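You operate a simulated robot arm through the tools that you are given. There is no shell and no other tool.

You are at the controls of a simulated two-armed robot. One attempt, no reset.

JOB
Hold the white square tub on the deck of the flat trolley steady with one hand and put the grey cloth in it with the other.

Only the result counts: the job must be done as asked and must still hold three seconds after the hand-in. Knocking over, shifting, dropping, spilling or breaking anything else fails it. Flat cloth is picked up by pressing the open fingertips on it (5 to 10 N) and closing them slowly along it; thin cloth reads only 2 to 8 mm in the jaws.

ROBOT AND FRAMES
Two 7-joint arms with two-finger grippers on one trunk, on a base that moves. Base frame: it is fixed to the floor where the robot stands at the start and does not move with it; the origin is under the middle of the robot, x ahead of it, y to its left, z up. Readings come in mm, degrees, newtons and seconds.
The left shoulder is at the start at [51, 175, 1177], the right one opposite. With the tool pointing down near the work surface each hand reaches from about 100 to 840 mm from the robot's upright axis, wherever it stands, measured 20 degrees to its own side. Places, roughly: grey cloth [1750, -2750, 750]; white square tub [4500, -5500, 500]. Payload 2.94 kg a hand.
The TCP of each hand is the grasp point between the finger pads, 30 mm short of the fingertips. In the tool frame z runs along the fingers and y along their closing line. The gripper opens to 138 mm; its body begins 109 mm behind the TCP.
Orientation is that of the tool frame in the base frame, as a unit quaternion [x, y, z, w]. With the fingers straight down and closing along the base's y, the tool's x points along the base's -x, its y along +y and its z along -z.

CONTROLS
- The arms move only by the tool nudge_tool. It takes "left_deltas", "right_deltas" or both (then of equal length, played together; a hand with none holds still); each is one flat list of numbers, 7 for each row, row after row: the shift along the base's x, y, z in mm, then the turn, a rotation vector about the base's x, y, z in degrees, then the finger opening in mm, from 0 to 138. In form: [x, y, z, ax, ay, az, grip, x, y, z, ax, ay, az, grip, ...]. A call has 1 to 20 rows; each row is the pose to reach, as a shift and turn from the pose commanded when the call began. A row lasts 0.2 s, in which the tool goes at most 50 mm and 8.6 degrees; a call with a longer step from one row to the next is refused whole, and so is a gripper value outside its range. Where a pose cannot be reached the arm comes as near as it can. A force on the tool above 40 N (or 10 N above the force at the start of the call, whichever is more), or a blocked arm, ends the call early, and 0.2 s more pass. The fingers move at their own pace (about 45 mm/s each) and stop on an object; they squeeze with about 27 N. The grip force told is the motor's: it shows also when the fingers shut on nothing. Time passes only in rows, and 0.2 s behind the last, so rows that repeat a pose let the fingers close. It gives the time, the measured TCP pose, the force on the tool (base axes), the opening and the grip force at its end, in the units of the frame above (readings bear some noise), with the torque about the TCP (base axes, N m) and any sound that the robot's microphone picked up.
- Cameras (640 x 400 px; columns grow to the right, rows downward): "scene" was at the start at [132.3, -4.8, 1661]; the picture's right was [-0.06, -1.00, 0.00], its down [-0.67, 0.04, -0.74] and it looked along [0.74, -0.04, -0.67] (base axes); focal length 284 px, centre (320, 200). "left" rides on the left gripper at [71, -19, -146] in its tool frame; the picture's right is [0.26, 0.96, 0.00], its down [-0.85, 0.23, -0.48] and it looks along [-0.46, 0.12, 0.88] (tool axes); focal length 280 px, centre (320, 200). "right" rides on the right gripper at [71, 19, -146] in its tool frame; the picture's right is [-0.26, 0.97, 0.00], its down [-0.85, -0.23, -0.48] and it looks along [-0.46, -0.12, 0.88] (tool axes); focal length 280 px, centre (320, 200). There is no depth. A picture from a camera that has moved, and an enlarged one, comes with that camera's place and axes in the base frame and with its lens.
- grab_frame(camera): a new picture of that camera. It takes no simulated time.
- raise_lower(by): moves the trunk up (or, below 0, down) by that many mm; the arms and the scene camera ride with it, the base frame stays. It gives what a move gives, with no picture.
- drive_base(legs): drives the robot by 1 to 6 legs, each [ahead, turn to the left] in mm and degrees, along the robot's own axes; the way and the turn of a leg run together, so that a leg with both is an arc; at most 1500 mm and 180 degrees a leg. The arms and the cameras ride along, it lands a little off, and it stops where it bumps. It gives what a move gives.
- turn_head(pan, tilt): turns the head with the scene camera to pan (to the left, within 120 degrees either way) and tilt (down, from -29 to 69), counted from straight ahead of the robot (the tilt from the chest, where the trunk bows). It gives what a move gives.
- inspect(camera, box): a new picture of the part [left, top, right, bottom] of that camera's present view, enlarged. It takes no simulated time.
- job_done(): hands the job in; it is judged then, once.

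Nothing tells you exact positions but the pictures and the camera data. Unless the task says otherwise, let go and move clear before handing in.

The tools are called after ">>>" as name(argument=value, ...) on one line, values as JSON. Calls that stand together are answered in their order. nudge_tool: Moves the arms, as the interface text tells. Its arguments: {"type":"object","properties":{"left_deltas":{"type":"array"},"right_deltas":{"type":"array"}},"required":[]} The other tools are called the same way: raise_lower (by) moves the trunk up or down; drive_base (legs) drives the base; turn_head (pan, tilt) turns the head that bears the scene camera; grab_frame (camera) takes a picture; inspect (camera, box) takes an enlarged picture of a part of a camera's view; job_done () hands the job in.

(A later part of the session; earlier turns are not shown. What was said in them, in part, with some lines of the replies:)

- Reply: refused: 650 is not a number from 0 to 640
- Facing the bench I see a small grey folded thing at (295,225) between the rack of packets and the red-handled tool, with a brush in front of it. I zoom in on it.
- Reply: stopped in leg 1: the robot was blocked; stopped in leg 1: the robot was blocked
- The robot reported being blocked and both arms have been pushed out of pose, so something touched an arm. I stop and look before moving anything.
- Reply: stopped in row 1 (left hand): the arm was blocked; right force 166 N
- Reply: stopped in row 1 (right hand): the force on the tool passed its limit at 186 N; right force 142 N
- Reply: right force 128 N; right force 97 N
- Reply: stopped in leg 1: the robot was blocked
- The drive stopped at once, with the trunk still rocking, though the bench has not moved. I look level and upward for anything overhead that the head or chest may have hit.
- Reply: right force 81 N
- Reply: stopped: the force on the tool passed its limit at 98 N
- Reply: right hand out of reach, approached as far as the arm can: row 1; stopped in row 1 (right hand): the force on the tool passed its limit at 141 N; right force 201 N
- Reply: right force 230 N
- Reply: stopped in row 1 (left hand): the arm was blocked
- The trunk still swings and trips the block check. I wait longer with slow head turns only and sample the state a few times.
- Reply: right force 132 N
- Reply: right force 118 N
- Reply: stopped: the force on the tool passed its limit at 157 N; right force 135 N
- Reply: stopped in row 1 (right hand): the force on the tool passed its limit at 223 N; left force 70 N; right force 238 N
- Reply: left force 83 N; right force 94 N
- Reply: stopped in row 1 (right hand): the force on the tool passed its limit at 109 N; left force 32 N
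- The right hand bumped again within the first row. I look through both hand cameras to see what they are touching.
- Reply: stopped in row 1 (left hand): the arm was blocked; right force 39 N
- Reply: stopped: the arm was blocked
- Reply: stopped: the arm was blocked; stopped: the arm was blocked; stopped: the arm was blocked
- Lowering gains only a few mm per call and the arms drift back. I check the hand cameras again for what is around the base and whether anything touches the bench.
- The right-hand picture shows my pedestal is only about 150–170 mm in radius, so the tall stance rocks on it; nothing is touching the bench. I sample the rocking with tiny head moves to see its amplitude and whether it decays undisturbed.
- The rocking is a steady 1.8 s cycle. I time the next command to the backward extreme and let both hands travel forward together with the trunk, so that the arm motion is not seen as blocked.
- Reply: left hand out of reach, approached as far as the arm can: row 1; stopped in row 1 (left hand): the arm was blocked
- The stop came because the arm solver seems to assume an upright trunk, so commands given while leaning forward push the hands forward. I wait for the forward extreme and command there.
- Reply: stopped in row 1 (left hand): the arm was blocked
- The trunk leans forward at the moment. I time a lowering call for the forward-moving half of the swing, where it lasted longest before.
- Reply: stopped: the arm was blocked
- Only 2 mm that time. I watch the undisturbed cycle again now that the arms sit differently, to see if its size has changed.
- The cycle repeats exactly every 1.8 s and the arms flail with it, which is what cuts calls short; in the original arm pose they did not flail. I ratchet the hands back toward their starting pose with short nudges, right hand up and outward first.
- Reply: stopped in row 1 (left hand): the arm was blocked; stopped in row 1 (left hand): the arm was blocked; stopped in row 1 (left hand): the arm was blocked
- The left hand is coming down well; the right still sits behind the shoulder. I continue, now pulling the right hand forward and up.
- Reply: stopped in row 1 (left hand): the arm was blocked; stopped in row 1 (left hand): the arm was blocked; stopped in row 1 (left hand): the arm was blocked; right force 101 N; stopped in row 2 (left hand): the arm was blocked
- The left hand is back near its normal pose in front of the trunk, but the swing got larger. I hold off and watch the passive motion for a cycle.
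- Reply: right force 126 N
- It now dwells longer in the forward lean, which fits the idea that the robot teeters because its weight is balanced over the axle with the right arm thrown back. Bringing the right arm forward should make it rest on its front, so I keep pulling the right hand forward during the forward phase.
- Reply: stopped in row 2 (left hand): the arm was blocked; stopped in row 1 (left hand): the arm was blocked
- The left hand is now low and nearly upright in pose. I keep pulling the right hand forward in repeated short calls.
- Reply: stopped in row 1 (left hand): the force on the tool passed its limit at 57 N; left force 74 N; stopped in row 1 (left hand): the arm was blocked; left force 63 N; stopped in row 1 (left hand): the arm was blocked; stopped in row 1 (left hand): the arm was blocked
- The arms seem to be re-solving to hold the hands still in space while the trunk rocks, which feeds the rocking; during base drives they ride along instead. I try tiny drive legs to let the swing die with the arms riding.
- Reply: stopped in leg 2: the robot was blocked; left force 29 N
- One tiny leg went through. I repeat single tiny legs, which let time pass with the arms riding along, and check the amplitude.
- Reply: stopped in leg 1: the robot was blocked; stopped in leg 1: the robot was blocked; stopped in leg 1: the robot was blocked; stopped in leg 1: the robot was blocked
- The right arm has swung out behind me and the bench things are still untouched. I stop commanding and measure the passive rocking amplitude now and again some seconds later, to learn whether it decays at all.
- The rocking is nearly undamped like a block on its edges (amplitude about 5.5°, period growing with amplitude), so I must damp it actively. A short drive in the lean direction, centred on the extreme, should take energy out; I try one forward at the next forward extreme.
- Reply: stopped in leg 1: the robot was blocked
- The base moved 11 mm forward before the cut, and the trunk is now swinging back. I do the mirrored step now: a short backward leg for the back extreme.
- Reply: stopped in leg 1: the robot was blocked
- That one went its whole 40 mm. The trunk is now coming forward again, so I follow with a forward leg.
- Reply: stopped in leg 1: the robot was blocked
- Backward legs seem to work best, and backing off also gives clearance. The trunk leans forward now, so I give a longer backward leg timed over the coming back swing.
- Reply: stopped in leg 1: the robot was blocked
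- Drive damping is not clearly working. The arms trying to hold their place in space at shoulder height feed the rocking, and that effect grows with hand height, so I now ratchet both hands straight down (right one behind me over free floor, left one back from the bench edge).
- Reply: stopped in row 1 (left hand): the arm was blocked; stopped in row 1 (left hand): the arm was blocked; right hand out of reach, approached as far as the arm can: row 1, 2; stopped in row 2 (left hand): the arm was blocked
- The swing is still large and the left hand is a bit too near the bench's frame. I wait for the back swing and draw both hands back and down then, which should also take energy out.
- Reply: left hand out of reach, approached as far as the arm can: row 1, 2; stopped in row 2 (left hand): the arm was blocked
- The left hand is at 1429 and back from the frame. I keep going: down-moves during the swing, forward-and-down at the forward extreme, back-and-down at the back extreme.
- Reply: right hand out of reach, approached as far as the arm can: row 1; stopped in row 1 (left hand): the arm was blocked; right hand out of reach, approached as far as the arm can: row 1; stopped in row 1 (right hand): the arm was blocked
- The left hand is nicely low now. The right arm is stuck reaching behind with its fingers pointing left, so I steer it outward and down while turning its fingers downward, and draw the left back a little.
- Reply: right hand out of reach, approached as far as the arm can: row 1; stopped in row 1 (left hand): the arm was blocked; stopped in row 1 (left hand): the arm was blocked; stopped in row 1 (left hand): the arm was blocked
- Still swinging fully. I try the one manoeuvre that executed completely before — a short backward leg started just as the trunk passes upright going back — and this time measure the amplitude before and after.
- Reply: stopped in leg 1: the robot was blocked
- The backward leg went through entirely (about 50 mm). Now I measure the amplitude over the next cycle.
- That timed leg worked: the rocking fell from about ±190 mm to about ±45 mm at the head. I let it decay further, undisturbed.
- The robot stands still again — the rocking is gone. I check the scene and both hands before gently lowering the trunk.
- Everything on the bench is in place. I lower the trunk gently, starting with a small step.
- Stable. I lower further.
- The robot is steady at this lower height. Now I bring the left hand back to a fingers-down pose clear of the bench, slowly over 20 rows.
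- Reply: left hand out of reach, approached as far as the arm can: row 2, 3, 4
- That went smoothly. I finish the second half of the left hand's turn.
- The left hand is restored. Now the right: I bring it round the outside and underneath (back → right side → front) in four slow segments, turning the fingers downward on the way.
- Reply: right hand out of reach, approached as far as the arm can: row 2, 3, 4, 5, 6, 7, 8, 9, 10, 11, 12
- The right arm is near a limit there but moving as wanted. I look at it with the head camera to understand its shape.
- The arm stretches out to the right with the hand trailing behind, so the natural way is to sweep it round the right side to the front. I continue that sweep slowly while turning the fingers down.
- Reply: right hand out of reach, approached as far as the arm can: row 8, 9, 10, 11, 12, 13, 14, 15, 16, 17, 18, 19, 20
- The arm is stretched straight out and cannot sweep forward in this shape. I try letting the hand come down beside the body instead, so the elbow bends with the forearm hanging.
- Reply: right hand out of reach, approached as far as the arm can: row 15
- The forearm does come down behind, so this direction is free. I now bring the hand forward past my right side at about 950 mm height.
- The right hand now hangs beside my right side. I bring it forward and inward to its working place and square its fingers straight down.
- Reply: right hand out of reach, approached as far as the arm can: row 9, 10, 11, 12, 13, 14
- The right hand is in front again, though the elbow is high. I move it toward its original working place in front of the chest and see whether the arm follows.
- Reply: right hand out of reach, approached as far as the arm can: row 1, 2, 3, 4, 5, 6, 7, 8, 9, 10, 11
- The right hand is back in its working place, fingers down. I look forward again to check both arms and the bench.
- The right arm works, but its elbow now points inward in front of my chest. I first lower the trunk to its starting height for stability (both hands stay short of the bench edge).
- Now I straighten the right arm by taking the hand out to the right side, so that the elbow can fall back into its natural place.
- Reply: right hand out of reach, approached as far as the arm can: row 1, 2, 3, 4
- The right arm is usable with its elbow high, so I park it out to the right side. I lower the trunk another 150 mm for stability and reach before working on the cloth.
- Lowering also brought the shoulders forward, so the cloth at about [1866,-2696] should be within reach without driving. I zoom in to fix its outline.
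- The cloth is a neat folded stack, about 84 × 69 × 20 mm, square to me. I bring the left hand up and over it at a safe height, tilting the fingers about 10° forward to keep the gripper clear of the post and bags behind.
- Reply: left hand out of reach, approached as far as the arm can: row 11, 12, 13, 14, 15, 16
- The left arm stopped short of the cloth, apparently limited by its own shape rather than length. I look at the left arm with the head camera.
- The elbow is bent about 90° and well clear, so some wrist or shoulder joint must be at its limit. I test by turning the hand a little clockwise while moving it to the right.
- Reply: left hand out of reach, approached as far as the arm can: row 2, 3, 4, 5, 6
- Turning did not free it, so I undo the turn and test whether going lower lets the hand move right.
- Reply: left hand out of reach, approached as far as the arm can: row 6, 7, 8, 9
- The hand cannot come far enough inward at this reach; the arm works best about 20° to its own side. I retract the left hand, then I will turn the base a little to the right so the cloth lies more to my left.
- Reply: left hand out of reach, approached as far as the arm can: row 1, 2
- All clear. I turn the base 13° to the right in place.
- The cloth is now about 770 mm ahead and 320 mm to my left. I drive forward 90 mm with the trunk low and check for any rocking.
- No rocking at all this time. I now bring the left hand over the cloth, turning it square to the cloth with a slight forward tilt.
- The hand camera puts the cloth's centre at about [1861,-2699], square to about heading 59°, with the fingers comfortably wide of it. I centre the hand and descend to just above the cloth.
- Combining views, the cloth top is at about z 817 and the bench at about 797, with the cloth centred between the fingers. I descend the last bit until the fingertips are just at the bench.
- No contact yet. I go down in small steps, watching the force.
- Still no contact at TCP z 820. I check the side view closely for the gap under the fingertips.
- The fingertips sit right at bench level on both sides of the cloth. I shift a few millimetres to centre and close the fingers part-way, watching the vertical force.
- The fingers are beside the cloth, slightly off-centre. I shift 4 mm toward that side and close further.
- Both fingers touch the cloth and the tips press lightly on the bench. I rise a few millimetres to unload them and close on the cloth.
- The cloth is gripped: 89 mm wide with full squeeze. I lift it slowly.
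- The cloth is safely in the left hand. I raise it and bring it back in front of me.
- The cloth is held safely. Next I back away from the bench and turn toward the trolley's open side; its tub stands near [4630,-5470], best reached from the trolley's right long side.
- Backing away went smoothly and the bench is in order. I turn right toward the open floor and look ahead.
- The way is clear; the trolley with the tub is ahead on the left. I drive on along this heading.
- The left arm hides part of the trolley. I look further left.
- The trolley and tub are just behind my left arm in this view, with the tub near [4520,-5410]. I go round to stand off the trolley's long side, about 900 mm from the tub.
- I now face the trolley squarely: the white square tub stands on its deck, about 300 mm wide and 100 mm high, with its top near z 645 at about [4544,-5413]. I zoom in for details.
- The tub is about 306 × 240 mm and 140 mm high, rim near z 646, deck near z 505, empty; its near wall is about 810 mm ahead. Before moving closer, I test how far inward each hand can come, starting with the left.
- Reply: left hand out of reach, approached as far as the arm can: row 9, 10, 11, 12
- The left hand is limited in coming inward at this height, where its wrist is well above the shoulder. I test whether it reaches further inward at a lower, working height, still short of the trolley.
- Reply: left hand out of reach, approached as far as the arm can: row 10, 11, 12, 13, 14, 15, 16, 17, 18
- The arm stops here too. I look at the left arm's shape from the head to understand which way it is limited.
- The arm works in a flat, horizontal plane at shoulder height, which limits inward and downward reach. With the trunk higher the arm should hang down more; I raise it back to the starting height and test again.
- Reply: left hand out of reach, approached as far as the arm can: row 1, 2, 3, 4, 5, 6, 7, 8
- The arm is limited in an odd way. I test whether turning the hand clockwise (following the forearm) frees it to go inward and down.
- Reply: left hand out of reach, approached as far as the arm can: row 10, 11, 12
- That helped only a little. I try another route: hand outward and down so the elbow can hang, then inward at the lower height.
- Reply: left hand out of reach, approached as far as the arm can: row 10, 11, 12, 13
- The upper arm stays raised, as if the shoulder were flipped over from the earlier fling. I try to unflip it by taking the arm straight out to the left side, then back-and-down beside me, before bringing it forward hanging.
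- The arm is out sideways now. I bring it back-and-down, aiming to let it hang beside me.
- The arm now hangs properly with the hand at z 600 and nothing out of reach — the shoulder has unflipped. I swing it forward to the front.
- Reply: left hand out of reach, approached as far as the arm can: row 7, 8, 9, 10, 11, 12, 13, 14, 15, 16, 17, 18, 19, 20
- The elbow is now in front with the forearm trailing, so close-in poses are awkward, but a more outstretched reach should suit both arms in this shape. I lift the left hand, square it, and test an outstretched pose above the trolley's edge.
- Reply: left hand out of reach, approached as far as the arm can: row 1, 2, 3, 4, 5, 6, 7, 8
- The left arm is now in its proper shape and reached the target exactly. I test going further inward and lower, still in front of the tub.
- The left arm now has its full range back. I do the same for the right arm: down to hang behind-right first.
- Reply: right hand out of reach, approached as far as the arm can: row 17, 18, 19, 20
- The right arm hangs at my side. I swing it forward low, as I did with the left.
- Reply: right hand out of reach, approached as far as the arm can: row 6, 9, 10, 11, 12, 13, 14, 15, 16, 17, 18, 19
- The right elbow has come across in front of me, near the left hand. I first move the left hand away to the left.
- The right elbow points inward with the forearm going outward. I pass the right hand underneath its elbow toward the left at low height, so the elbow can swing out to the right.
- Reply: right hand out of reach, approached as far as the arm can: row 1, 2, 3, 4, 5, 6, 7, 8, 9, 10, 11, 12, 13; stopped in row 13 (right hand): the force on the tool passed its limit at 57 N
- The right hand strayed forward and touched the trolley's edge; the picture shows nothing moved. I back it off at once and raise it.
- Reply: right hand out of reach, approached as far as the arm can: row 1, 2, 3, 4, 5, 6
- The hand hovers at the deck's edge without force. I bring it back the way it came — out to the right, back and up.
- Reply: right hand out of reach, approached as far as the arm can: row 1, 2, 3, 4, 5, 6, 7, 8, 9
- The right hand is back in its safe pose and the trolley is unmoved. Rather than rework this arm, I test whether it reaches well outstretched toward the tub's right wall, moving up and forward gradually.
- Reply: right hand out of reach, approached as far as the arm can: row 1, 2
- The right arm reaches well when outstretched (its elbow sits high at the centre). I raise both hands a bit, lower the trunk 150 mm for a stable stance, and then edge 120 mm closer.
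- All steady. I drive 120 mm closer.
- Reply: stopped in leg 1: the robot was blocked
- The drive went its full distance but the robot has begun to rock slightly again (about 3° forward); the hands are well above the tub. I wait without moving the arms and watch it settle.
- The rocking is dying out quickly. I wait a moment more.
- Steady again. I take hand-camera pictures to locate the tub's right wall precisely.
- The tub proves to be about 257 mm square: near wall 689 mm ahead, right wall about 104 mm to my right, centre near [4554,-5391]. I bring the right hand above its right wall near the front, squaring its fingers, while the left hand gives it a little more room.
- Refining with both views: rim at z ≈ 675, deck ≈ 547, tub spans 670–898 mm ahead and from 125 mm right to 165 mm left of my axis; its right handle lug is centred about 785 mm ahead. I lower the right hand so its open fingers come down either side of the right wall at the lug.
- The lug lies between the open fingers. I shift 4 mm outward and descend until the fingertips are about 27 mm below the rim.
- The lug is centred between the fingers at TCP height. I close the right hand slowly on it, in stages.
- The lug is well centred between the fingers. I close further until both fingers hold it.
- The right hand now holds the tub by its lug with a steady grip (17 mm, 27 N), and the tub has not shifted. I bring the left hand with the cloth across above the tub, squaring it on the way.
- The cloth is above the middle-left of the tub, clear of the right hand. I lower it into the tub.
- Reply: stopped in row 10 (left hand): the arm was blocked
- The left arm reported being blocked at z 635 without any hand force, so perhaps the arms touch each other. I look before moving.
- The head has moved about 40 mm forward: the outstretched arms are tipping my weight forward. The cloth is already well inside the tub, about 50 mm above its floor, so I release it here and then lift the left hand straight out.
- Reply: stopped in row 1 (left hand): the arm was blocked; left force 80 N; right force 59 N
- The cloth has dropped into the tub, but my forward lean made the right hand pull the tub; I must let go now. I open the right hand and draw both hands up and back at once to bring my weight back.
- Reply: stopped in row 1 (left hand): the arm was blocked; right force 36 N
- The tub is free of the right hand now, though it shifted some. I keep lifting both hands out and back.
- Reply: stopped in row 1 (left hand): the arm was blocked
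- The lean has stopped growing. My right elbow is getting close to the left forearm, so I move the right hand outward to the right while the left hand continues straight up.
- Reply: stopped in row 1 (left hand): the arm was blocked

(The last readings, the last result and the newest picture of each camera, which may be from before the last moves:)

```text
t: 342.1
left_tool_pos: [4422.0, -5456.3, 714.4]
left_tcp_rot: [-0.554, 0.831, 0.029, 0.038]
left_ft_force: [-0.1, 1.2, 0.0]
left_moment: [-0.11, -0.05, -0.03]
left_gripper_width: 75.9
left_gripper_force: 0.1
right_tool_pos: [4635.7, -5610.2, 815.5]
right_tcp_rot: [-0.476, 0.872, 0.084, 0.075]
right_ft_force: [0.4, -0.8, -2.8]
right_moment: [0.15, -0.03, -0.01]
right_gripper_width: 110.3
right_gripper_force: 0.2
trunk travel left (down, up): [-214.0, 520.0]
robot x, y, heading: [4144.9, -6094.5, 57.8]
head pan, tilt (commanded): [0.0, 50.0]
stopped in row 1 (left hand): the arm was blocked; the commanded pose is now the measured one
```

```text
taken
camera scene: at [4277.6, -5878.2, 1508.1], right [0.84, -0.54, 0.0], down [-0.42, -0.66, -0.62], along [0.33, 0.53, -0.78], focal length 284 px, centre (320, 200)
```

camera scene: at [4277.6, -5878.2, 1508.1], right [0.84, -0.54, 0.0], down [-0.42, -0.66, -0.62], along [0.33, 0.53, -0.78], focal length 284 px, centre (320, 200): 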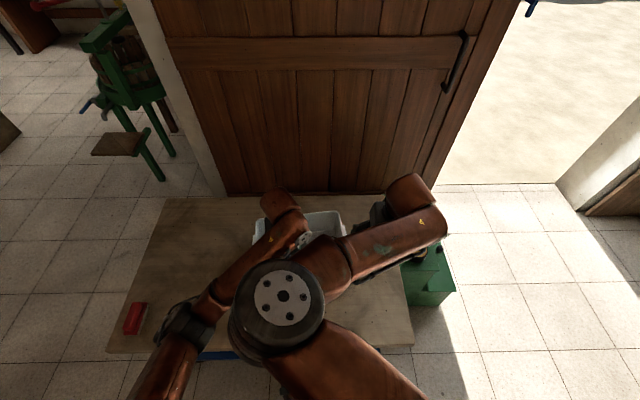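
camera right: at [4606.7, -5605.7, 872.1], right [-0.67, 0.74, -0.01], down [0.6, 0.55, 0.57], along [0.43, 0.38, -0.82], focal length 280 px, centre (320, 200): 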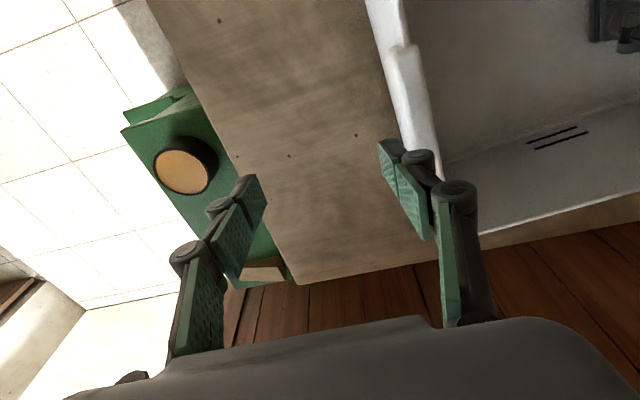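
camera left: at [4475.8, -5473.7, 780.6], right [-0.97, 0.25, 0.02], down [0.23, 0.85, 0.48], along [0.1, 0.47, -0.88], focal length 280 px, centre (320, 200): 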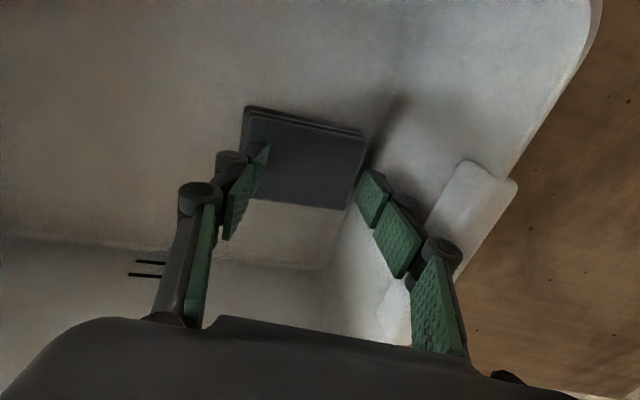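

I am coming back upright and both hands are nearly clear of the tub. I wait a moment to let the motion settle.

>>> turn_head(pan=0, tilt=51)

>>> grab_frame(camera="scene")

>>> turn_head(pan=0, tilt=50)

>>> grab_frame(camera="scene")

```text
t: 342.7
left_tool_pos: [4420.9, -5447.1, 705.6]
left_tcp_rot: [-0.551, 0.833, 0.039, 0.007]
left_ft_force: [0.0, 0.2, 0.2]
left_moment: [0.06, -0.02, -0.02]
left_gripper_width: 75.9
left_gripper_force: 0.1
right_tool_pos: [4631.8, -5595.1, 792.9]
right_tcp_rot: [-0.496, 0.864, 0.063, 0.064]
right_ft_force: [-0.5, -0.3, 0.3]
right_moment: [0.05, 0.03, 0.02]
right_gripper_width: 109.7
right_gripper_force: 0.1
trunk travel left (down, up): [-214.0, 520.0]
robot x, y, heading: [4140.4, -6092.8, 57.7]
head pan, tilt (commanded): [0.0, 51.0]
```

```text
taken
camera scene: at [4271.6, -5889.4, 1507.0], right [0.84, -0.54, 0.0], down [-0.42, -0.67, -0.62], along [0.33, 0.52, -0.79], focal length 284 px, centre (320, 200)
```

scene: 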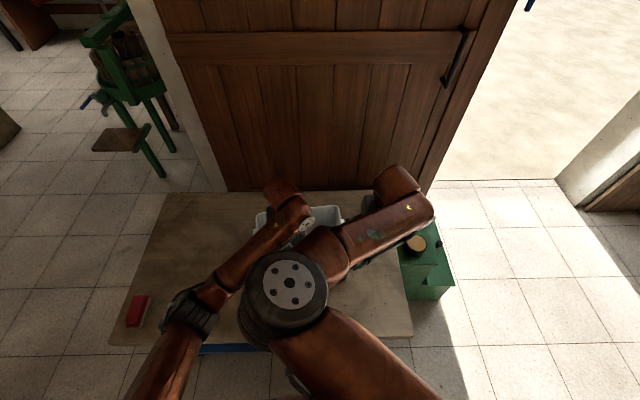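

```text
t: 343.3
left_tool_pos: [4416.6, -5457.8, 714.9]
left_tcp_rot: [-0.552, 0.833, 0.039, 0.022]
left_ft_force: [1.1, -0.1, 0.1]
left_moment: [-0.1, 0.03, 0.03]
left_gripper_width: 76.2
left_gripper_force: 0.0
right_tool_pos: [4626.8, -5607.6, 806.8]
right_tcp_rot: [-0.49, 0.865, 0.072, 0.073]
right_ft_force: [0.2, 0.2, 0.3]
right_moment: [-0.08, 0.04, -0.02]
right_gripper_width: 110.2
right_gripper_force: 0.0
trunk travel left (down, up): [-214.0, 520.0]
robot x, y, heading: [4140.0, -6093.4, 57.6]
head pan, tilt (commanded): [0.0, 50.0]
```

```text
taken
camera scene: at [4263.5, -5902.0, 1509.2], right [0.84, -0.54, 0.0], down [-0.41, -0.65, -0.64], along [0.34, 0.54, -0.77], focal length 284 px, centre (320, 200)
```

scene: 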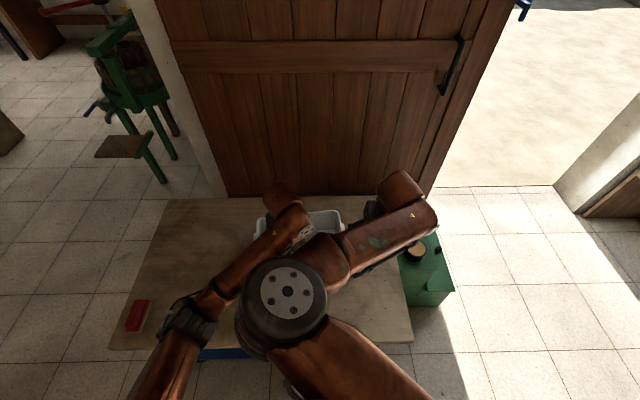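

Settling well. I look through the hand cameras to see the tub and the cloth.

>>> turn_head(pan=0, tilt=51)

>>> grab_frame(camera="left")

>>> grab_frame(camera="right")

>>> grab_frame(camera="scene")

```text
t: 343.9
left_tool_pos: [4417.8, -5450.8, 708.2]
left_tcp_rot: [-0.552, 0.833, 0.041, 0.008]
left_ft_force: [-0.8, 0.0, 0.4]
left_moment: [0.03, -0.02, 0.01]
left_gripper_width: 75.9
left_gripper_force: 0.1
right_tool_pos: [4627.3, -5599.4, 797.1]
right_tcp_rot: [-0.498, 0.862, 0.064, 0.066]
right_ft_force: [0.0, 0.3, -0.5]
right_moment: [0.0, 0.02, 0.0]
right_gripper_width: 109.7
right_gripper_force: 0.1
trunk travel left (down, up): [-214.0, 520.0]
robot x, y, heading: [4140.6, -6092.6, 57.6]
head pan, tilt (commanded): [0.0, 51.0]
```

```text
taken
camera left: at [4411.7, -5535.1, 848.8], right [-0.99, 0.13, 0.04], down [0.14, 0.83, 0.54], along [0.04, 0.54, -0.84], focal length 280 px, centre (320, 200)
```

left: 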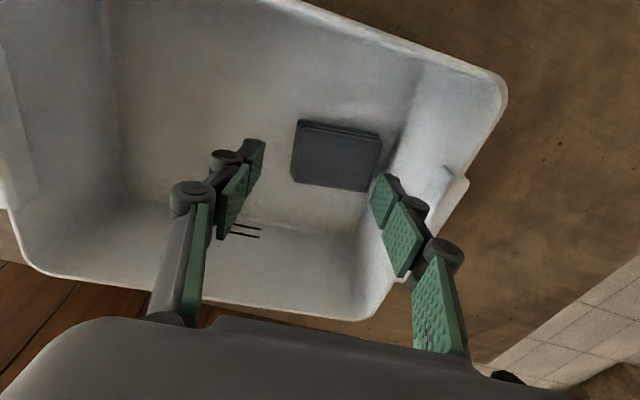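

```text
taken
camera right: at [4566.5, -5676.6, 930.2], right [-0.71, 0.7, 0.09], down [0.6, 0.52, 0.61], along [0.38, 0.48, -0.79], focal length 280 px, centre (320, 200)
```

right: 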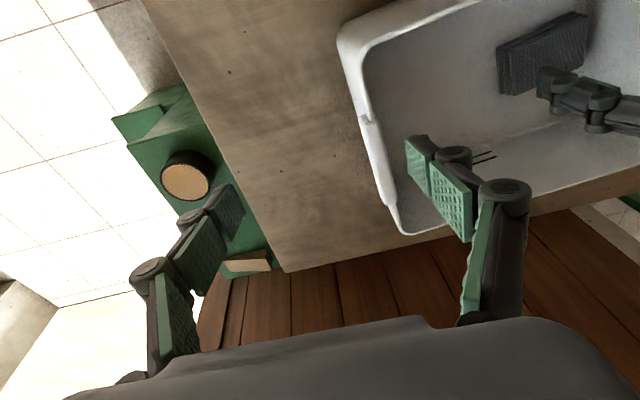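

```text
taken
camera scene: at [4264.0, -5901.7, 1507.8], right [0.84, -0.54, 0.0], down [-0.42, -0.66, -0.62], along [0.33, 0.53, -0.78], focal length 284 px, centre (320, 200)
```

scene: 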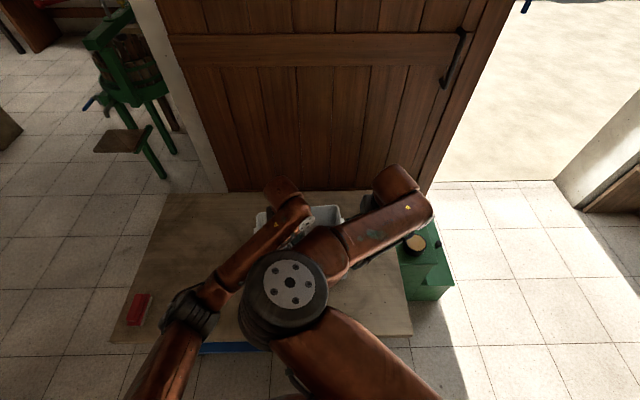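

The cloth lies flat inside the tub, which stands upright on the deck; the trolley itself has not moved, but the tub has slid about 7 cm toward me and turned a little. First I separate the arms gently: right hand slowly outward, left hand slowly up.

>>> nudge_tool(left_deltas=[0, 0, 5, 0, 0, 0, 76, 0, 0, 12, 0, 0, 0, 76, 0, 0, 20, 0, 0, 0, 76, 0, 0, 29, 0, 0, 0, 76, 0, 0, 38, 0, 0, 0, 76, 0, 0, 47, 0, 0, 0, 76, 0, 0, 56, 0, 0, 0, 76, 0, 0, 65, 0, 0, 0, 76], right_deltas=[5, -3, 2, 0, 0, 0, 110, 14, -9, 4, 0, 0, 0, 110, 25, -16, 6, 0, 0, 0, 110, 37, -23, 8, 0, 0, 0, 110, 50, -31, 10, 0, 0, 0, 110, 63, -39, 12, 0, 0, 0, 110, 76, -47, 14, 0, 0, 0, 110, 88, -55, 16, 0, 0, 0, 110])

>>> grab_frame(camera="scene")

```text
t: 345.7
left_tool_pos: [4412.6, -5454.2, 774.9]
left_tcp_rot: [-0.551, 0.833, 0.046, 0.003]
left_ft_force: [-0.5, 0.6, 0.1]
left_moment: [0.02, 0.02, -0.01]
left_gripper_width: 76.2
left_gripper_force: 0.0
right_tool_pos: [4711.2, -5654.5, 814.0]
right_tcp_rot: [-0.5, 0.861, 0.063, 0.068]
right_ft_force: [-0.7, 0.3, 0.2]
right_moment: [0.0, 0.01, -0.01]
right_gripper_width: 110.0
right_gripper_force: 0.1
trunk travel left (down, up): [-214.0, 520.0]
robot x, y, heading: [4141.1, -6096.2, 57.6]
head pan, tilt (commanded): [0.0, 51.0]
```

```text
taken
camera scene: at [4258.1, -5911.9, 1508.3], right [0.84, -0.54, 0.0], down [-0.42, -0.66, -0.63], along [0.34, 0.53, -0.78], focal length 284 px, centre (320, 200)
```

scene: 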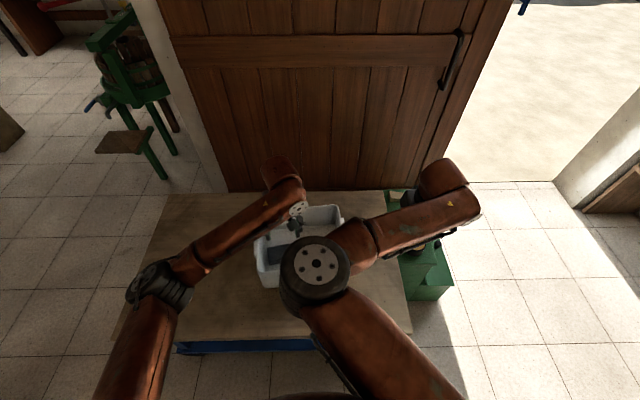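

Steady and apart. I bring the left hand back to the left, slowly.

>>> nudge_tool(left_deltas=[-2, 0, 12, 0, 0, 0, 76, -8, 0, 26, 0, 0, 0, 76, -18, 1, 40, 0, 0, 0, 76, -32, 1, 52, 0, 0, 0, 76, -48, 2, 60, 0, 0, 0, 76, -66, 2, 65, 0, 0, 0, 76, -84, 3, 65, 0, 0, 0, 76, -102, 3, 65, 0, 0, 0, 76, -120, 4, 65, 0, 0, 0, 76, -138, 5, 65, 0, 0, 0, 76, -156, 5, 65, 0, 0, 0, 76, -174, 6, 65, 0, 0, 0, 76, -192, 7, 65, 0, 0, 0, 76, -210, 7, 65, 0, 0, 0, 76, -226, 8, 65, 0, 0, 0, 76, -240, 8, 65, 0, 0, 0, 76, -250, 9, 65, 0, 0, 0, 76])

>>> grab_frame(camera="scene")

>>> inspect(camera="scene", box=[220, 180, 380, 300])

```text
t: 349.3
left_tool_pos: [4161.4, -5444.5, 840.9]
left_tcp_rot: [-0.552, 0.833, 0.045, 0.004]
left_ft_force: [-0.1, 0.5, -0.1]
left_moment: [0.01, 0.0, -0.02]
left_gripper_width: 75.9
left_gripper_force: 0.1
right_tool_pos: [4711.6, -5654.5, 812.2]
right_tcp_rot: [-0.501, 0.861, 0.062, 0.069]
right_ft_force: [-0.3, -0.6, 0.0]
right_moment: [0.0, -0.03, -0.01]
right_gripper_width: 109.9
right_gripper_force: 0.1
trunk travel left (down, up): [-214.0, 520.0]
robot x, y, heading: [4140.5, -6088.0, 57.5]
head pan, tilt (commanded): [0.0, 51.0]
```

```text
taken
camera scene: at [4257.2, -5911.3, 1508.3], right [0.84, -0.54, 0.0], down [-0.42, -0.66, -0.63], along [0.34, 0.53, -0.78], focal length 284 px, centre (320, 200)
```

scene: 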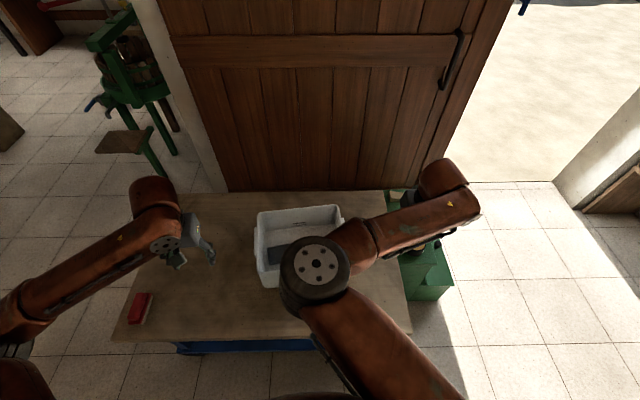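

```text
3.33 times, centred on (300, 240) of scene
camera zoom: at [4257.2, -5911.3, 1508.3], right [0.84, -0.54, 0.0], down [-0.42, -0.66, -0.63], along [0.34, 0.53, -0.78], focal length 947 px, centre (387, 67)
```

zoom: 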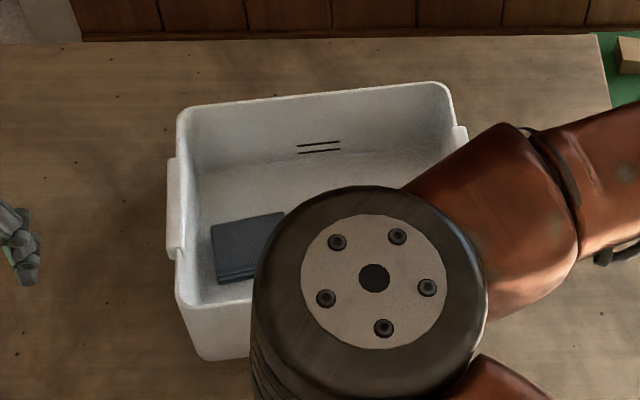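

The cloth lies in the tub's near-left part and everything is steady. To leave the tub as it was, I want to set it back to its place; first I take the right arm well back to the side as a counterweight.

>>> nudge_tool(right_deltas=[2, -10, 3, 0, 0, 0, 110, 6, -31, 6, 0, 0, 0, 110, 11, -56, 9, 0, 0, 0, 110, 16, -83, 12, 0, 0, 0, 110, 21, -110, 15, 0, 0, 0, 110, 26, -137, 18, 0, 0, 0, 110, 31, -164, 21, 0, 0, 0, 110, 36, -191, 24, 0, 0, 0, 110, 42, -218, 27, 0, 0, 0, 110, 47, -245, 30, 0, 0, 0, 110, 52, -272, 33, 0, 0, 0, 110, 57, -299, 36, 0, 0, 0, 110, 62, -326, 39, 0, 0, 0, 110, 68, -353, 42, 0, 0, 0, 110, 73, -380, 45, 0, 0, 0, 110, 78, -407, 48, 0, 0, 0, 110, 83, -434, 51, 0, 0, 0, 110, 88, -460, 54, 0, 0, 0, 110, 93, -484, 57, 0, 0, 0, 110, 97, -504, 60, 0, 0, 0, 110])

>>> grab_frame(camera="scene")

```text
t: 353.5
left_tool_pos: [4163.1, -5445.5, 840.6]
left_tcp_rot: [-0.552, 0.833, 0.046, 0.003]
left_ft_force: [0.1, -0.4, -0.5]
left_moment: [-0.01, 0.01, -0.02]
left_gripper_width: 76.1
left_gripper_force: 0.2
right_tool_pos: [4809.6, -6160.7, 872.9]
right_tcp_rot: [-0.501, 0.86, 0.064, 0.067]
right_ft_force: [-0.1, 0.0, -0.4]
right_moment: [0.0, 0.02, 0.01]
right_gripper_width: 110.1
right_gripper_force: 0.0
trunk travel left (down, up): [-214.0, 520.0]
robot x, y, heading: [4144.5, -6092.2, 57.2]
head pan, tilt (commanded): [0.0, 51.0]
```

```text
taken
camera scene: at [4258.1, -5912.4, 1508.4], right [0.84, -0.54, 0.0], down [-0.42, -0.66, -0.63], along [0.34, 0.53, -0.78], focal length 284 px, centre (320, 200)
```

scene: 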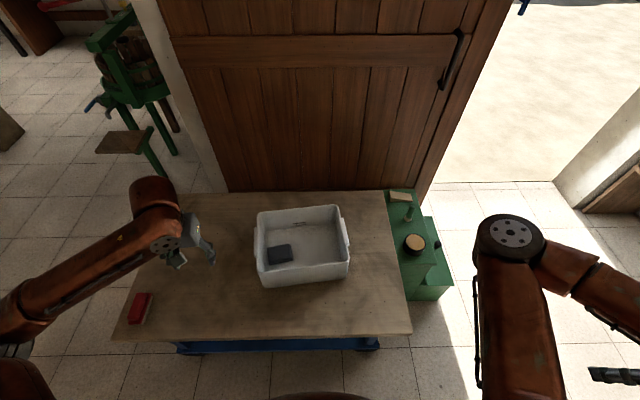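

The view of the tub is now clear, with the grey cloth inside. I zoom in to measure its present position exactly.

>>> inspect(camera="scene", box=[230, 185, 390, 305])

```text
3.33 times, centred on (310, 245) of scene
camera zoom: at [4258.1, -5912.4, 1508.4], right [0.84, -0.54, 0.0], down [-0.42, -0.66, -0.63], along [0.34, 0.53, -0.78], focal length 947 px, centre (353, 50)
```

zoom: 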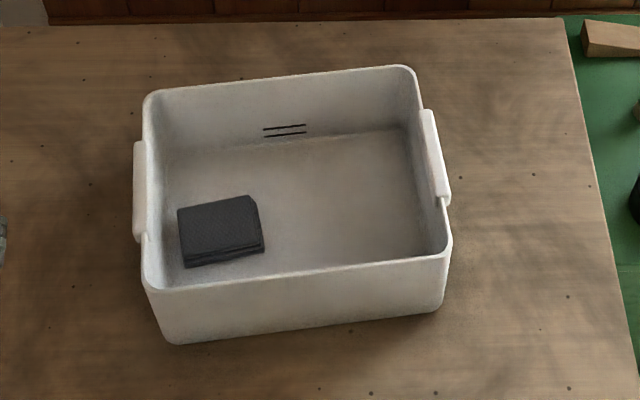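

Measured: the tub has moved about 50 mm toward me and 36 mm left, turned 8°. I raise the trunk 75 mm to bring my weight back, then I will take its left lug gently with the left hand and set it back.

>>> raise_lower(by=75)

>>> grab_frame(camera="scene")

```text
t: 354.6
left_tool_pos: [4162.0, -5445.5, 915.0]
left_tcp_rot: [-0.552, 0.833, 0.045, 0.003]
left_ft_force: [-0.3, 0.6, -0.9]
left_moment: [0.01, 0.01, 0.02]
left_gripper_width: 76.0
left_gripper_force: 0.0
right_tool_pos: [4808.0, -6158.8, 946.7]
right_tcp_rot: [-0.5, 0.861, 0.064, 0.068]
right_ft_force: [-0.4, 0.2, -0.1]
right_moment: [-0.01, 0.03, -0.01]
right_gripper_width: 109.8
right_gripper_force: 0.0
trunk travel left (down, up): [-289.0, 445.0]
robot x, y, heading: [4138.6, -6096.0, 57.7]
head pan, tilt (commanded): [0.0, 51.0]
```

```text
taken
camera scene: at [4228.5, -5958.1, 1586.6], right [0.84, -0.54, 0.0], down [-0.42, -0.66, -0.63], along [0.34, 0.53, -0.78], focal length 284 px, centre (320, 200)
```

scene: 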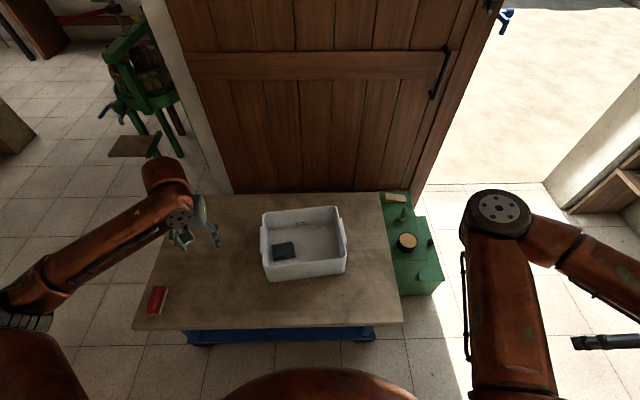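

Standing better balanced now. I bring the left hand above the tub's left lug, squared to the tub, fingers open 90 mm.

>>> nudge_tool(left_deltas=[8, 3, -2, -0.3, -0.2, -0.1, 90, 24, 9, -6, -0.8, -0.4, -0.3, 90, 42, 16, -14, -1.3, -0.7, -0.5, 90, 60, 22, -24, -1.8, -1.0, -0.7, 90, 79, 29, -36, -2.3, -1.3, -0.9, 90, 98, 36, -50, -2.8, -1.6, -1.0, 90, 117, 43, -64, -3.3, -1.9, -1.2, 90, 136, 50, -78, -3.8, -2.2, -1.4, 90, 153, 57, -92, -4.2, -2.4, -1.6, 90, 168, 63, -104, -4.5, -2.6, -1.7, 90, 182, 67, -115, -4.5, -2.6, -1.7, 90])

>>> grab_frame(camera="left")

>>> grab_frame(camera="scene")

```text
t: 357.0
left_tool_pos: [4343.3, -5376.3, 799.7]
left_tcp_rot: [-0.54, 0.842, 0.0, 0.0]
left_ft_force: [-0.3, 0.2, 1.3]
left_moment: [-0.01, -0.01, 0.01]
left_gripper_width: 89.9
left_gripper_force: 0.0
right_tool_pos: [4808.4, -6159.6, 946.9]
right_tcp_rot: [-0.5, 0.861, 0.064, 0.068]
right_ft_force: [-0.3, -0.9, -0.4]
right_moment: [0.0, 0.05, -0.02]
right_gripper_width: 109.8
right_gripper_force: 0.1
trunk travel left (down, up): [-289.0, 445.0]
robot x, y, heading: [4142.4, -6094.9, 57.7]
head pan, tilt (commanded): [0.0, 51.0]
```

```text
taken
camera left: at [4331.3, -5449.4, 945.7], right [-0.99, 0.16, 0.0], down [0.14, 0.87, 0.48], along [0.08, 0.47, -0.88], focal length 280 px, centre (320, 200)
```

left: 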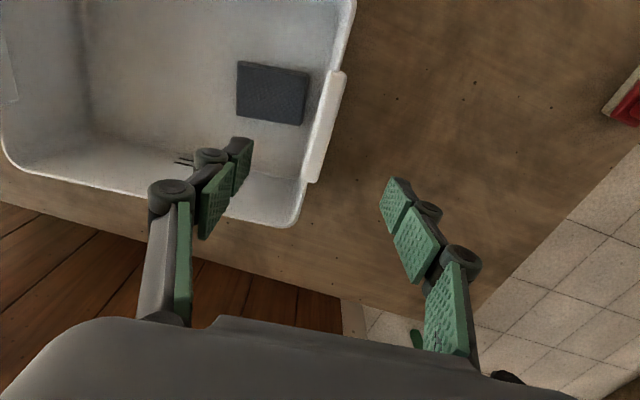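

```text
taken
camera scene: at [4228.8, -5958.9, 1586.8], right [0.84, -0.54, 0.0], down [-0.42, -0.66, -0.63], along [0.34, 0.53, -0.78], focal length 284 px, centre (320, 200)
```

scene: 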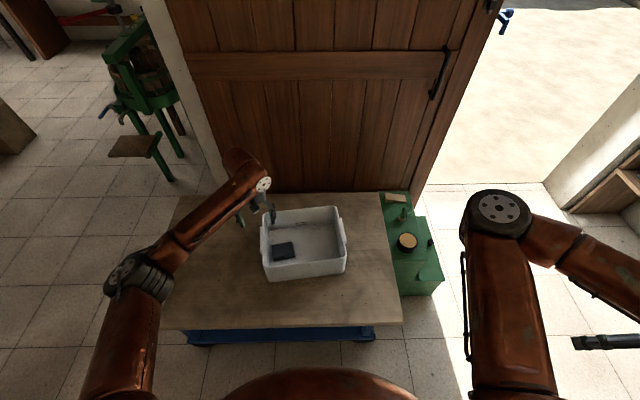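

Balance is unchanged and the lug is centred within a few millimetres. I descend so the fingers straddle it.

>>> nudge_tool(left_deltas=[-2, -1, -8, 0, 0, 0, 90, -4, -2, -20, 0, 0, 0, 90, -5, -3, -35, 0, 0, 0, 90, -5, -3, -50, 0, 0, 0, 90, -5, -3, -65, 0, 0, 0, 90, -5, -3, -80, 0, 0, 0, 90, -5, -3, -95, 0, 0, 0, 90, -5, -3, -108, 0, 0, 0, 90, -5, -3, -118, 0, 0, 0, 90])

>>> grab_frame(camera="left")

>>> grab_frame(camera="scene")

```text
t: 359.0
left_tool_pos: [4339.3, -5381.8, 682.3]
left_tcp_rot: [-0.54, 0.842, 0.001, 0.001]
left_ft_force: [-0.9, -0.5, -0.3]
left_moment: [-0.01, 0.03, 0.01]
left_gripper_width: 89.8
left_gripper_force: 0.0
right_tool_pos: [4808.4, -6159.6, 947.9]
right_tcp_rot: [-0.5, 0.861, 0.063, 0.068]
right_ft_force: [-0.3, 0.6, -0.4]
right_moment: [0.04, -0.04, 0.0]
right_gripper_width: 110.0
right_gripper_force: 0.0
trunk travel left (down, up): [-289.0, 445.0]
robot x, y, heading: [4141.3, -6093.4, 57.6]
head pan, tilt (commanded): [0.0, 51.0]
```

```text
taken
camera left: at [4327.4, -5454.2, 827.2], right [-0.99, 0.16, 0.0], down [0.14, 0.87, 0.48], along [0.08, 0.47, -0.88], focal length 280 px, centre (320, 200)
```

left: 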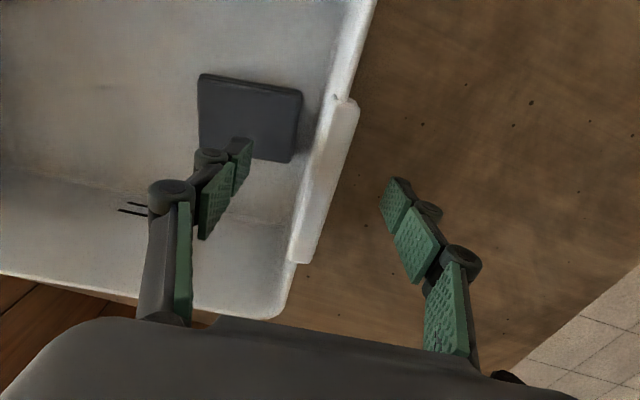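

```text
taken
camera scene: at [4228.3, -5958.9, 1586.9], right [0.84, -0.54, 0.0], down [-0.42, -0.66, -0.63], along [0.34, 0.53, -0.78], focal length 284 px, centre (320, 200)
```

scene: 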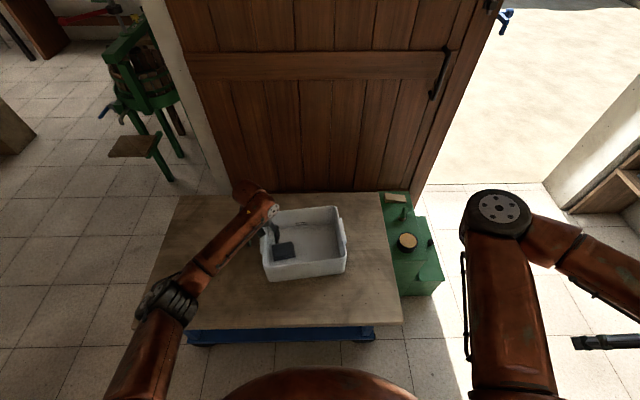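

The lug is centred between the fingers and there is no lean. I close gently on it.

>>> nudge_tool(left_deltas=[0, 0, 0, 0, 0, 0, 75, 0, 0, 0, 0, 0, 0, 60, 0, 0, 0, 0, 0, 0, 48, 0, 0, 0, 0, 0, 0, 38, 0, 0, 0, 0, 0, 0, 30, 0, 0, 0, 0, 0, 0, 24, 0, 0, 0, 0, 0, 0, 18, 0, 0, 0, 0, 0, 0, 12, 0, 0, 0, 0, 0, 0, 10])

>>> grab_frame(camera="left")

```text
t: 361.0
left_tool_pos: [4339.1, -5381.7, 682.1]
left_tcp_rot: [-0.54, 0.842, 0.001, 0.001]
left_ft_force: [1.1, -0.5, 0.5]
left_moment: [0.04, -0.02, -0.04]
left_gripper_width: 17.5
left_gripper_force: 26.7
right_tool_pos: [4808.0, -6160.4, 948.0]
right_tcp_rot: [-0.5, 0.861, 0.063, 0.068]
right_ft_force: [-0.4, -0.2, -0.6]
right_moment: [0.0, 0.01, 0.01]
right_gripper_width: 110.1
right_gripper_force: 0.1
trunk travel left (down, up): [-289.0, 445.0]
robot x, y, heading: [4142.1, -6095.9, 57.7]
head pan, tilt (commanded): [0.0, 51.0]
```

```text
taken
camera left: at [4327.3, -5454.1, 827.3], right [-0.99, 0.16, 0.0], down [0.14, 0.87, 0.48], along [0.08, 0.47, -0.88], focal length 280 px, centre (320, 200)
```

left: 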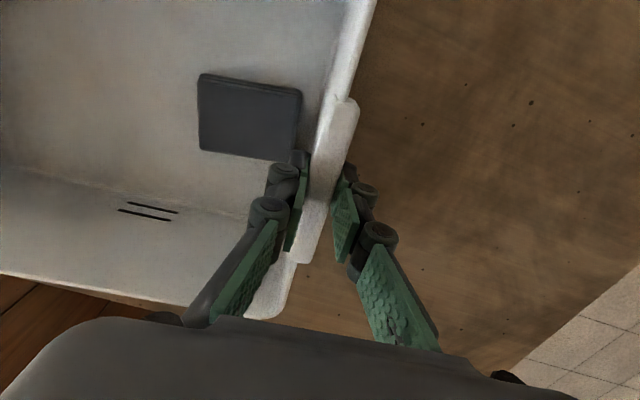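

The lug is held (17.5 mm) and the tub did not move. I now slide the tub slowly back: about 71 mm forward, 33 mm right, turning it 8° clockwise.

>>> nudge_tool(left_deltas=[3, 2, 0, 0, 0, -0.3, 10, 7, 4, 0, 0, 0, -0.8, 10, 11, 7, 0, 0, 0, -1.3, 10, 15, 10, 0, 0, 0, -1.8, 10, 20, 12, 0, 0, 0, -2.4, 10, 24, 15, 0, 0, 0, -2.9, 10, 29, 18, 0, 0, 0, -3.5, 10, 33, 21, 0, 0, 0, -4, 10])

>>> grab_frame(camera="scene")

```text
t: 362.8
left_tool_pos: [4372.2, -5359.5, 681.4]
left_tcp_rot: [-0.511, 0.86, 0.0, 0.001]
left_ft_force: [-0.7, 0.3, -0.4]
left_moment: [0.04, 0.09, -0.07]
left_gripper_width: 17.9
left_gripper_force: 26.7
right_tool_pos: [4807.9, -6159.3, 948.7]
right_tcp_rot: [-0.5, 0.861, 0.063, 0.068]
right_ft_force: [0.0, 0.4, 0.3]
right_moment: [0.02, -0.01, -0.01]
right_gripper_width: 110.0
right_gripper_force: 0.1
trunk travel left (down, up): [-289.0, 445.0]
robot x, y, heading: [4141.7, -6092.2, 57.6]
head pan, tilt (commanded): [0.0, 51.0]
```

```text
taken
camera scene: at [4228.4, -5958.8, 1586.8], right [0.84, -0.54, 0.0], down [-0.42, -0.66, -0.63], along [0.34, 0.53, -0.78], focal length 284 px, centre (320, 200)
```

scene: 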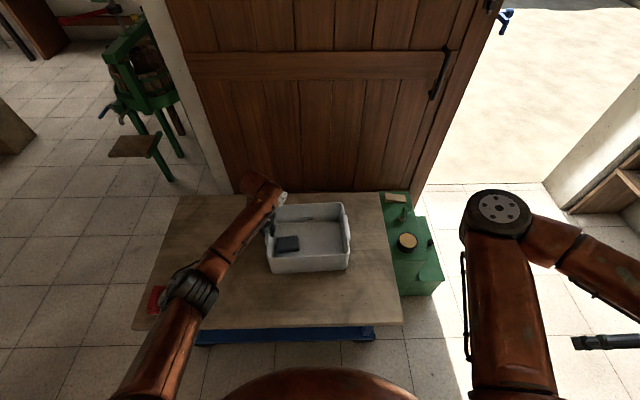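

The tub follows smoothly, no lean. I complete the second half.

>>> nudge_tool(left_deltas=[4, 3, 0, 0, 0, -0.5, 10, 8, 5, 0, 0, 0, -1.0, 10, 13, 8, 0, 0, 0, -1.5, 10, 17, 11, 0, 0, 0, -2.0, 10, 21, 13, 0, 0, 0, -2.5, 10, 26, 16, 0, 0, 0, -3.1, 10, 30, 19, 0, 0, 0, -3.6, 10, 33, 21, 0, 0, 0, -4, 10])

>>> grab_frame(camera="scene")

>>> inspect(camera="scene", box=[230, 175, 390, 295])

```text
t: 364.6
left_tool_pos: [4405.1, -5338.2, 682.4]
left_tcp_rot: [-0.481, 0.877, 0.0, 0.002]
left_ft_force: [-0.9, 0.5, -0.2]
left_moment: [-0.13, 0.06, -0.14]
left_gripper_width: 17.6
left_gripper_force: 27.1
right_tool_pos: [4807.4, -6159.5, 947.7]
right_tcp_rot: [-0.5, 0.861, 0.062, 0.069]
right_ft_force: [-0.2, -0.5, 0.4]
right_moment: [-0.01, 0.0, -0.01]
right_gripper_width: 109.8
right_gripper_force: 0.0
trunk travel left (down, up): [-289.0, 445.0]
robot x, y, heading: [4143.1, -6096.8, 57.2]
head pan, tilt (commanded): [0.0, 51.0]
```

```text
taken
camera scene: at [4228.6, -5958.6, 1586.8], right [0.84, -0.54, 0.0], down [-0.42, -0.66, -0.63], along [0.34, 0.53, -0.78], focal length 284 px, centre (320, 200)
```

scene: 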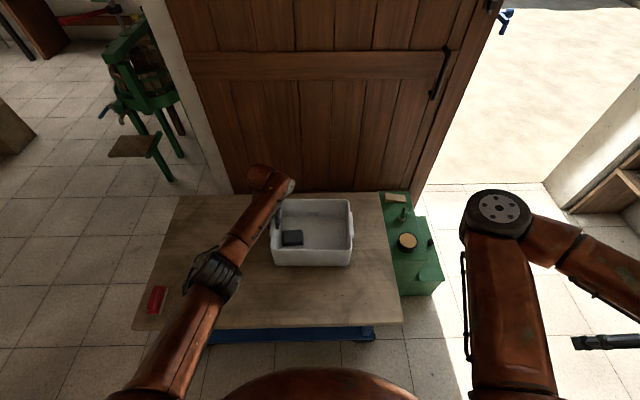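

```text
3.33 times, centred on (310, 235) of scene
camera zoom: at [4228.6, -5958.6, 1586.8], right [0.84, -0.54, 0.0], down [-0.42, -0.66, -0.63], along [0.34, 0.53, -0.78], focal length 947 px, centre (353, 83)
```

zoom: 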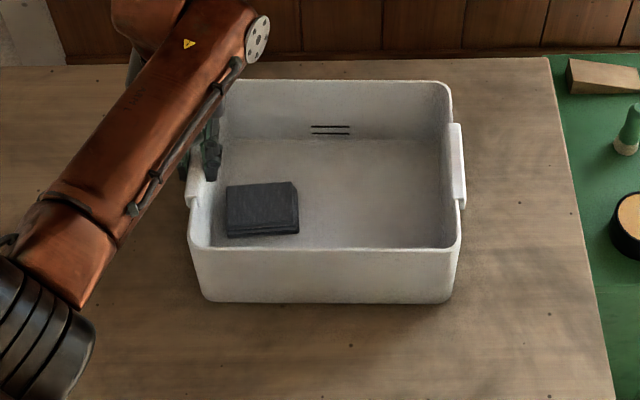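

The tub is back square in its place to within a few millimetres, with the cloth inside. I open the left hand and lift it straight up.

>>> nudge_tool(left_deltas=[0, 0, 0, 0, 0, 0, 24, 0, 0, 0, 0, 0, 0, 36, 0, 0, 0, 0, 0, 0, 50, 0, 0, 0, 0, 0, 0, 60, 0, 0, 0, 0, 0, 0, 60, 0, 0, 8, 0, 0, 0, 60, 0, 0, 20, 0, 0, 0, 60, 0, 0, 35, 0, 0, 0, 60, 0, 0, 50, 0, 0, 0, 60, 0, 0, 65, 0, 0, 0, 60, 0, 0, 80, 0, 0, 0, 60, 0, 0, 95, 0, 0, 0, 60, 0, 0, 110, 0, 0, 0, 60, 0, 0, 122, 0, 0, 0, 60, 0, 0, 130, 0, 0, 0, 60])

>>> grab_frame(camera="scene")

>>> grab_frame(camera="left")

```text
t: 367.8
left_tool_pos: [4405.0, -5338.1, 811.9]
left_tcp_rot: [-0.479, 0.878, -0.001, 0.0]
left_ft_force: [0.3, 0.3, 0.2]
left_moment: [-0.01, 0.0, -0.04]
left_gripper_width: 60.2
left_gripper_force: 0.0
right_tool_pos: [4808.4, -6159.8, 948.4]
right_tcp_rot: [-0.5, 0.861, 0.063, 0.068]
right_ft_force: [-0.8, 0.3, -0.3]
right_moment: [-0.03, 0.01, 0.01]
right_gripper_width: 109.8
right_gripper_force: 0.1
trunk travel left (down, up): [-289.0, 445.0]
robot x, y, heading: [4139.0, -6096.8, 57.4]
head pan, tilt (commanded): [0.0, 51.0]
```

```text
taken
camera scene: at [4228.4, -5959.1, 1586.9], right [0.84, -0.54, 0.0], down [-0.42, -0.66, -0.63], along [0.34, 0.53, -0.78], focal length 284 px, centre (320, 200)
```

scene: 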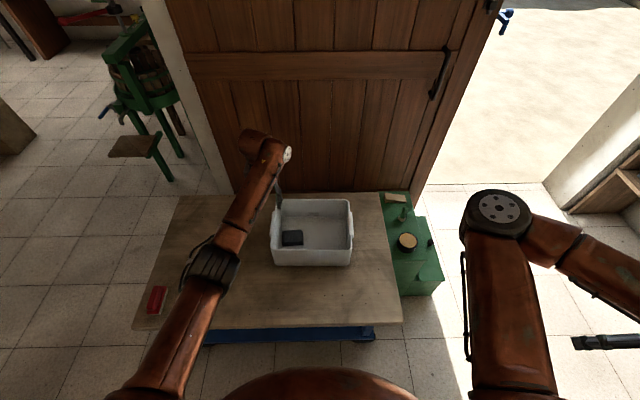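

```text
taken
camera left: at [4382.9, -5408.2, 957.7], right [-0.95, 0.3, 0.0], down [0.26, 0.84, 0.48], along [0.14, 0.46, -0.88], focal length 280 px, centre (320, 200)
```

left: 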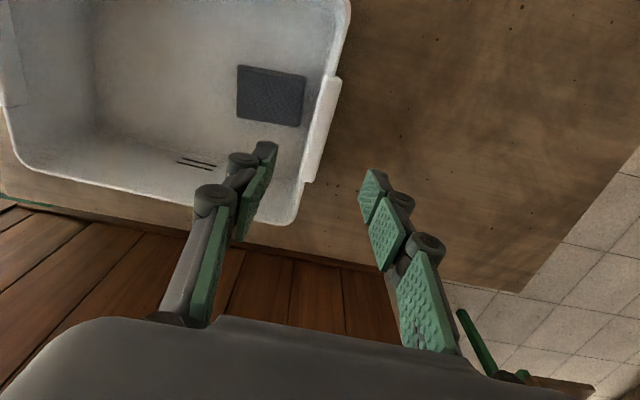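

Both hands are off the tub, and the cloth is in it. I bring the left hand clear to the left and back.

>>> nudge_tool(left_deltas=[-4, -2, 8, 0, 0, 0, 60, -14, -6, 20, 0, 0, 0, 60, -28, -12, 34, 0, 0, 0, 60, -44, -19, 48, 0, 0, 0, 60, -61, -27, 60, 0, 0, 0, 60, -79, -35, 70, 0, 0, 0, 60, -97, -43, 78, 0, 0, 0, 60, -115, -51, 84, 0, 0, 0, 60, -133, -59, 88, 0, 0, 0, 60, -151, -67, 88, 0, 0, 0, 60, -169, -75, 88, 0, 0, 0, 60, -187, -83, 88, 0, 0, 0, 60, -204, -91, 88, 0, 0, 0, 60, -219, -98, 88, 0, 0, 0, 60, -231, -103, 88, 0, 0, 0, 60, -240, -107, 88, 0, 0, 0, 60])

>>> turn_head(pan=0, tilt=45)

>>> grab_frame(camera="scene")

>>> inspect(camera="scene", box=[220, 190, 440, 310])

```text
t: 371.2
left_tool_pos: [4164.4, -5447.3, 900.2]
left_tcp_rot: [-0.48, 0.877, 0.002, 0.001]
left_ft_force: [-1.3, 0.1, 0.1]
left_moment: [0.0, -0.02, -0.03]
left_gripper_width: 60.0
left_gripper_force: 0.1
right_tool_pos: [4807.6, -6159.7, 947.8]
right_tcp_rot: [-0.5, 0.861, 0.062, 0.068]
right_ft_force: [-0.4, -0.1, -0.6]
right_moment: [0.02, -0.03, 0.01]
right_gripper_width: 110.1
right_gripper_force: 0.0
trunk travel left (down, up): [-289.0, 445.0]
robot x, y, heading: [4138.0, -6094.2, 57.5]
head pan, tilt (commanded): [0.0, 51.0]
```

```text
t: 371.9
left_tool_pos: [4164.9, -5445.8, 901.0]
left_tcp_rot: [-0.479, 0.878, 0.0, 0.002]
left_ft_force: [-0.3, 0.1, 0.0]
left_moment: [0.03, -0.04, 0.03]
left_gripper_width: 59.7
left_gripper_force: 0.1
right_tool_pos: [4808.4, -6158.8, 948.4]
right_tcp_rot: [-0.5, 0.861, 0.063, 0.069]
right_ft_force: [0.3, -0.1, -0.3]
right_moment: [0.0, 0.02, -0.04]
right_gripper_width: 109.7
right_gripper_force: 0.1
trunk travel left (down, up): [-289.0, 445.0]
robot x, y, heading: [4144.8, -6095.7, 57.7]
head pan, tilt (commanded): [0.0, 45.0]
```

```text
taken
camera scene: at [4230.8, -5954.5, 1595.1], right [0.84, -0.54, 0.0], down [-0.38, -0.6, -0.71], along [0.38, 0.6, -0.71], focal length 284 px, centre (320, 200)
```

scene: 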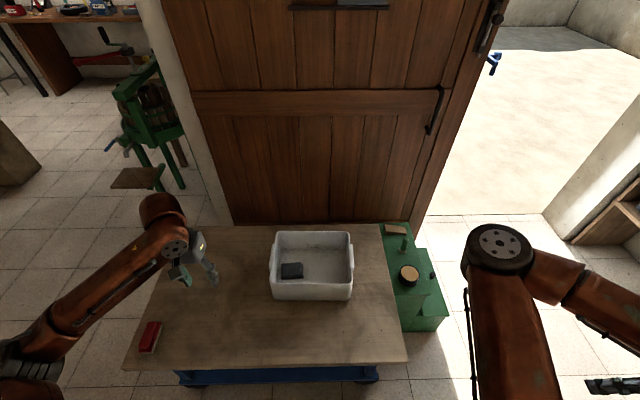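

```text
2.91 times, centred on (330, 250) of scene
camera zoom: at [4230.8, -5954.5, 1595.1], right [0.84, -0.54, 0.0], down [-0.38, -0.6, -0.71], along [0.38, 0.6, -0.71], focal length 827 px, centre (291, 54)
```

zoom: 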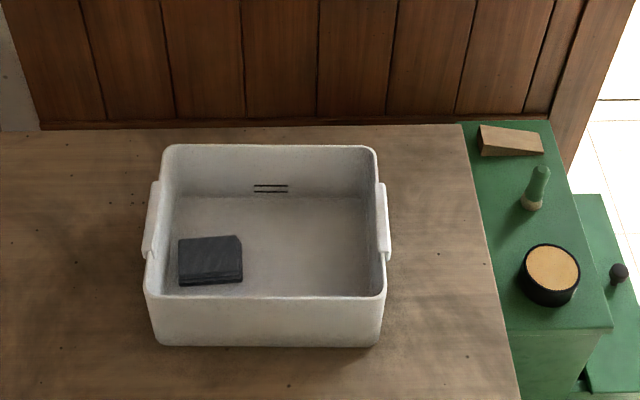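

The grey cloth lies in the white tub, the tub stands square in its original place on the trolley deck, the trolley and the things beside it are untouched, and both hands are clear and still. I hand the job in.

>>> job_done()

```text
The job is handed in.
```

The grey cloth is in the white square tub on the trolley deck, and both hands are clear. However, the tub was not held steady throughout.

- **Tub moved:** I gripped the tub's right handle with the right hand and lowered the cloth in with the left. I was leaning too far forward, so as I let the cloth go the right hand pulled on the tub. It slid about 6 cm and turned about 8°.
- **Tub put back:** Afterwards I took the left handle and slid the tub back. By my camera measurements it is within a few millimetres of where it started. It never tipped over, and the cloth stayed in it.
- **Contact with the trolley:** The right hand touched the trolley's edge once, reading up to 57 N. My measurements put the trolley where it was at the start.
- **Rocking at the bench:** The robot rocked for over a minute near the bench, with the arms swinging. From the pictures taken then and afterwards, nothing on the bench moved.
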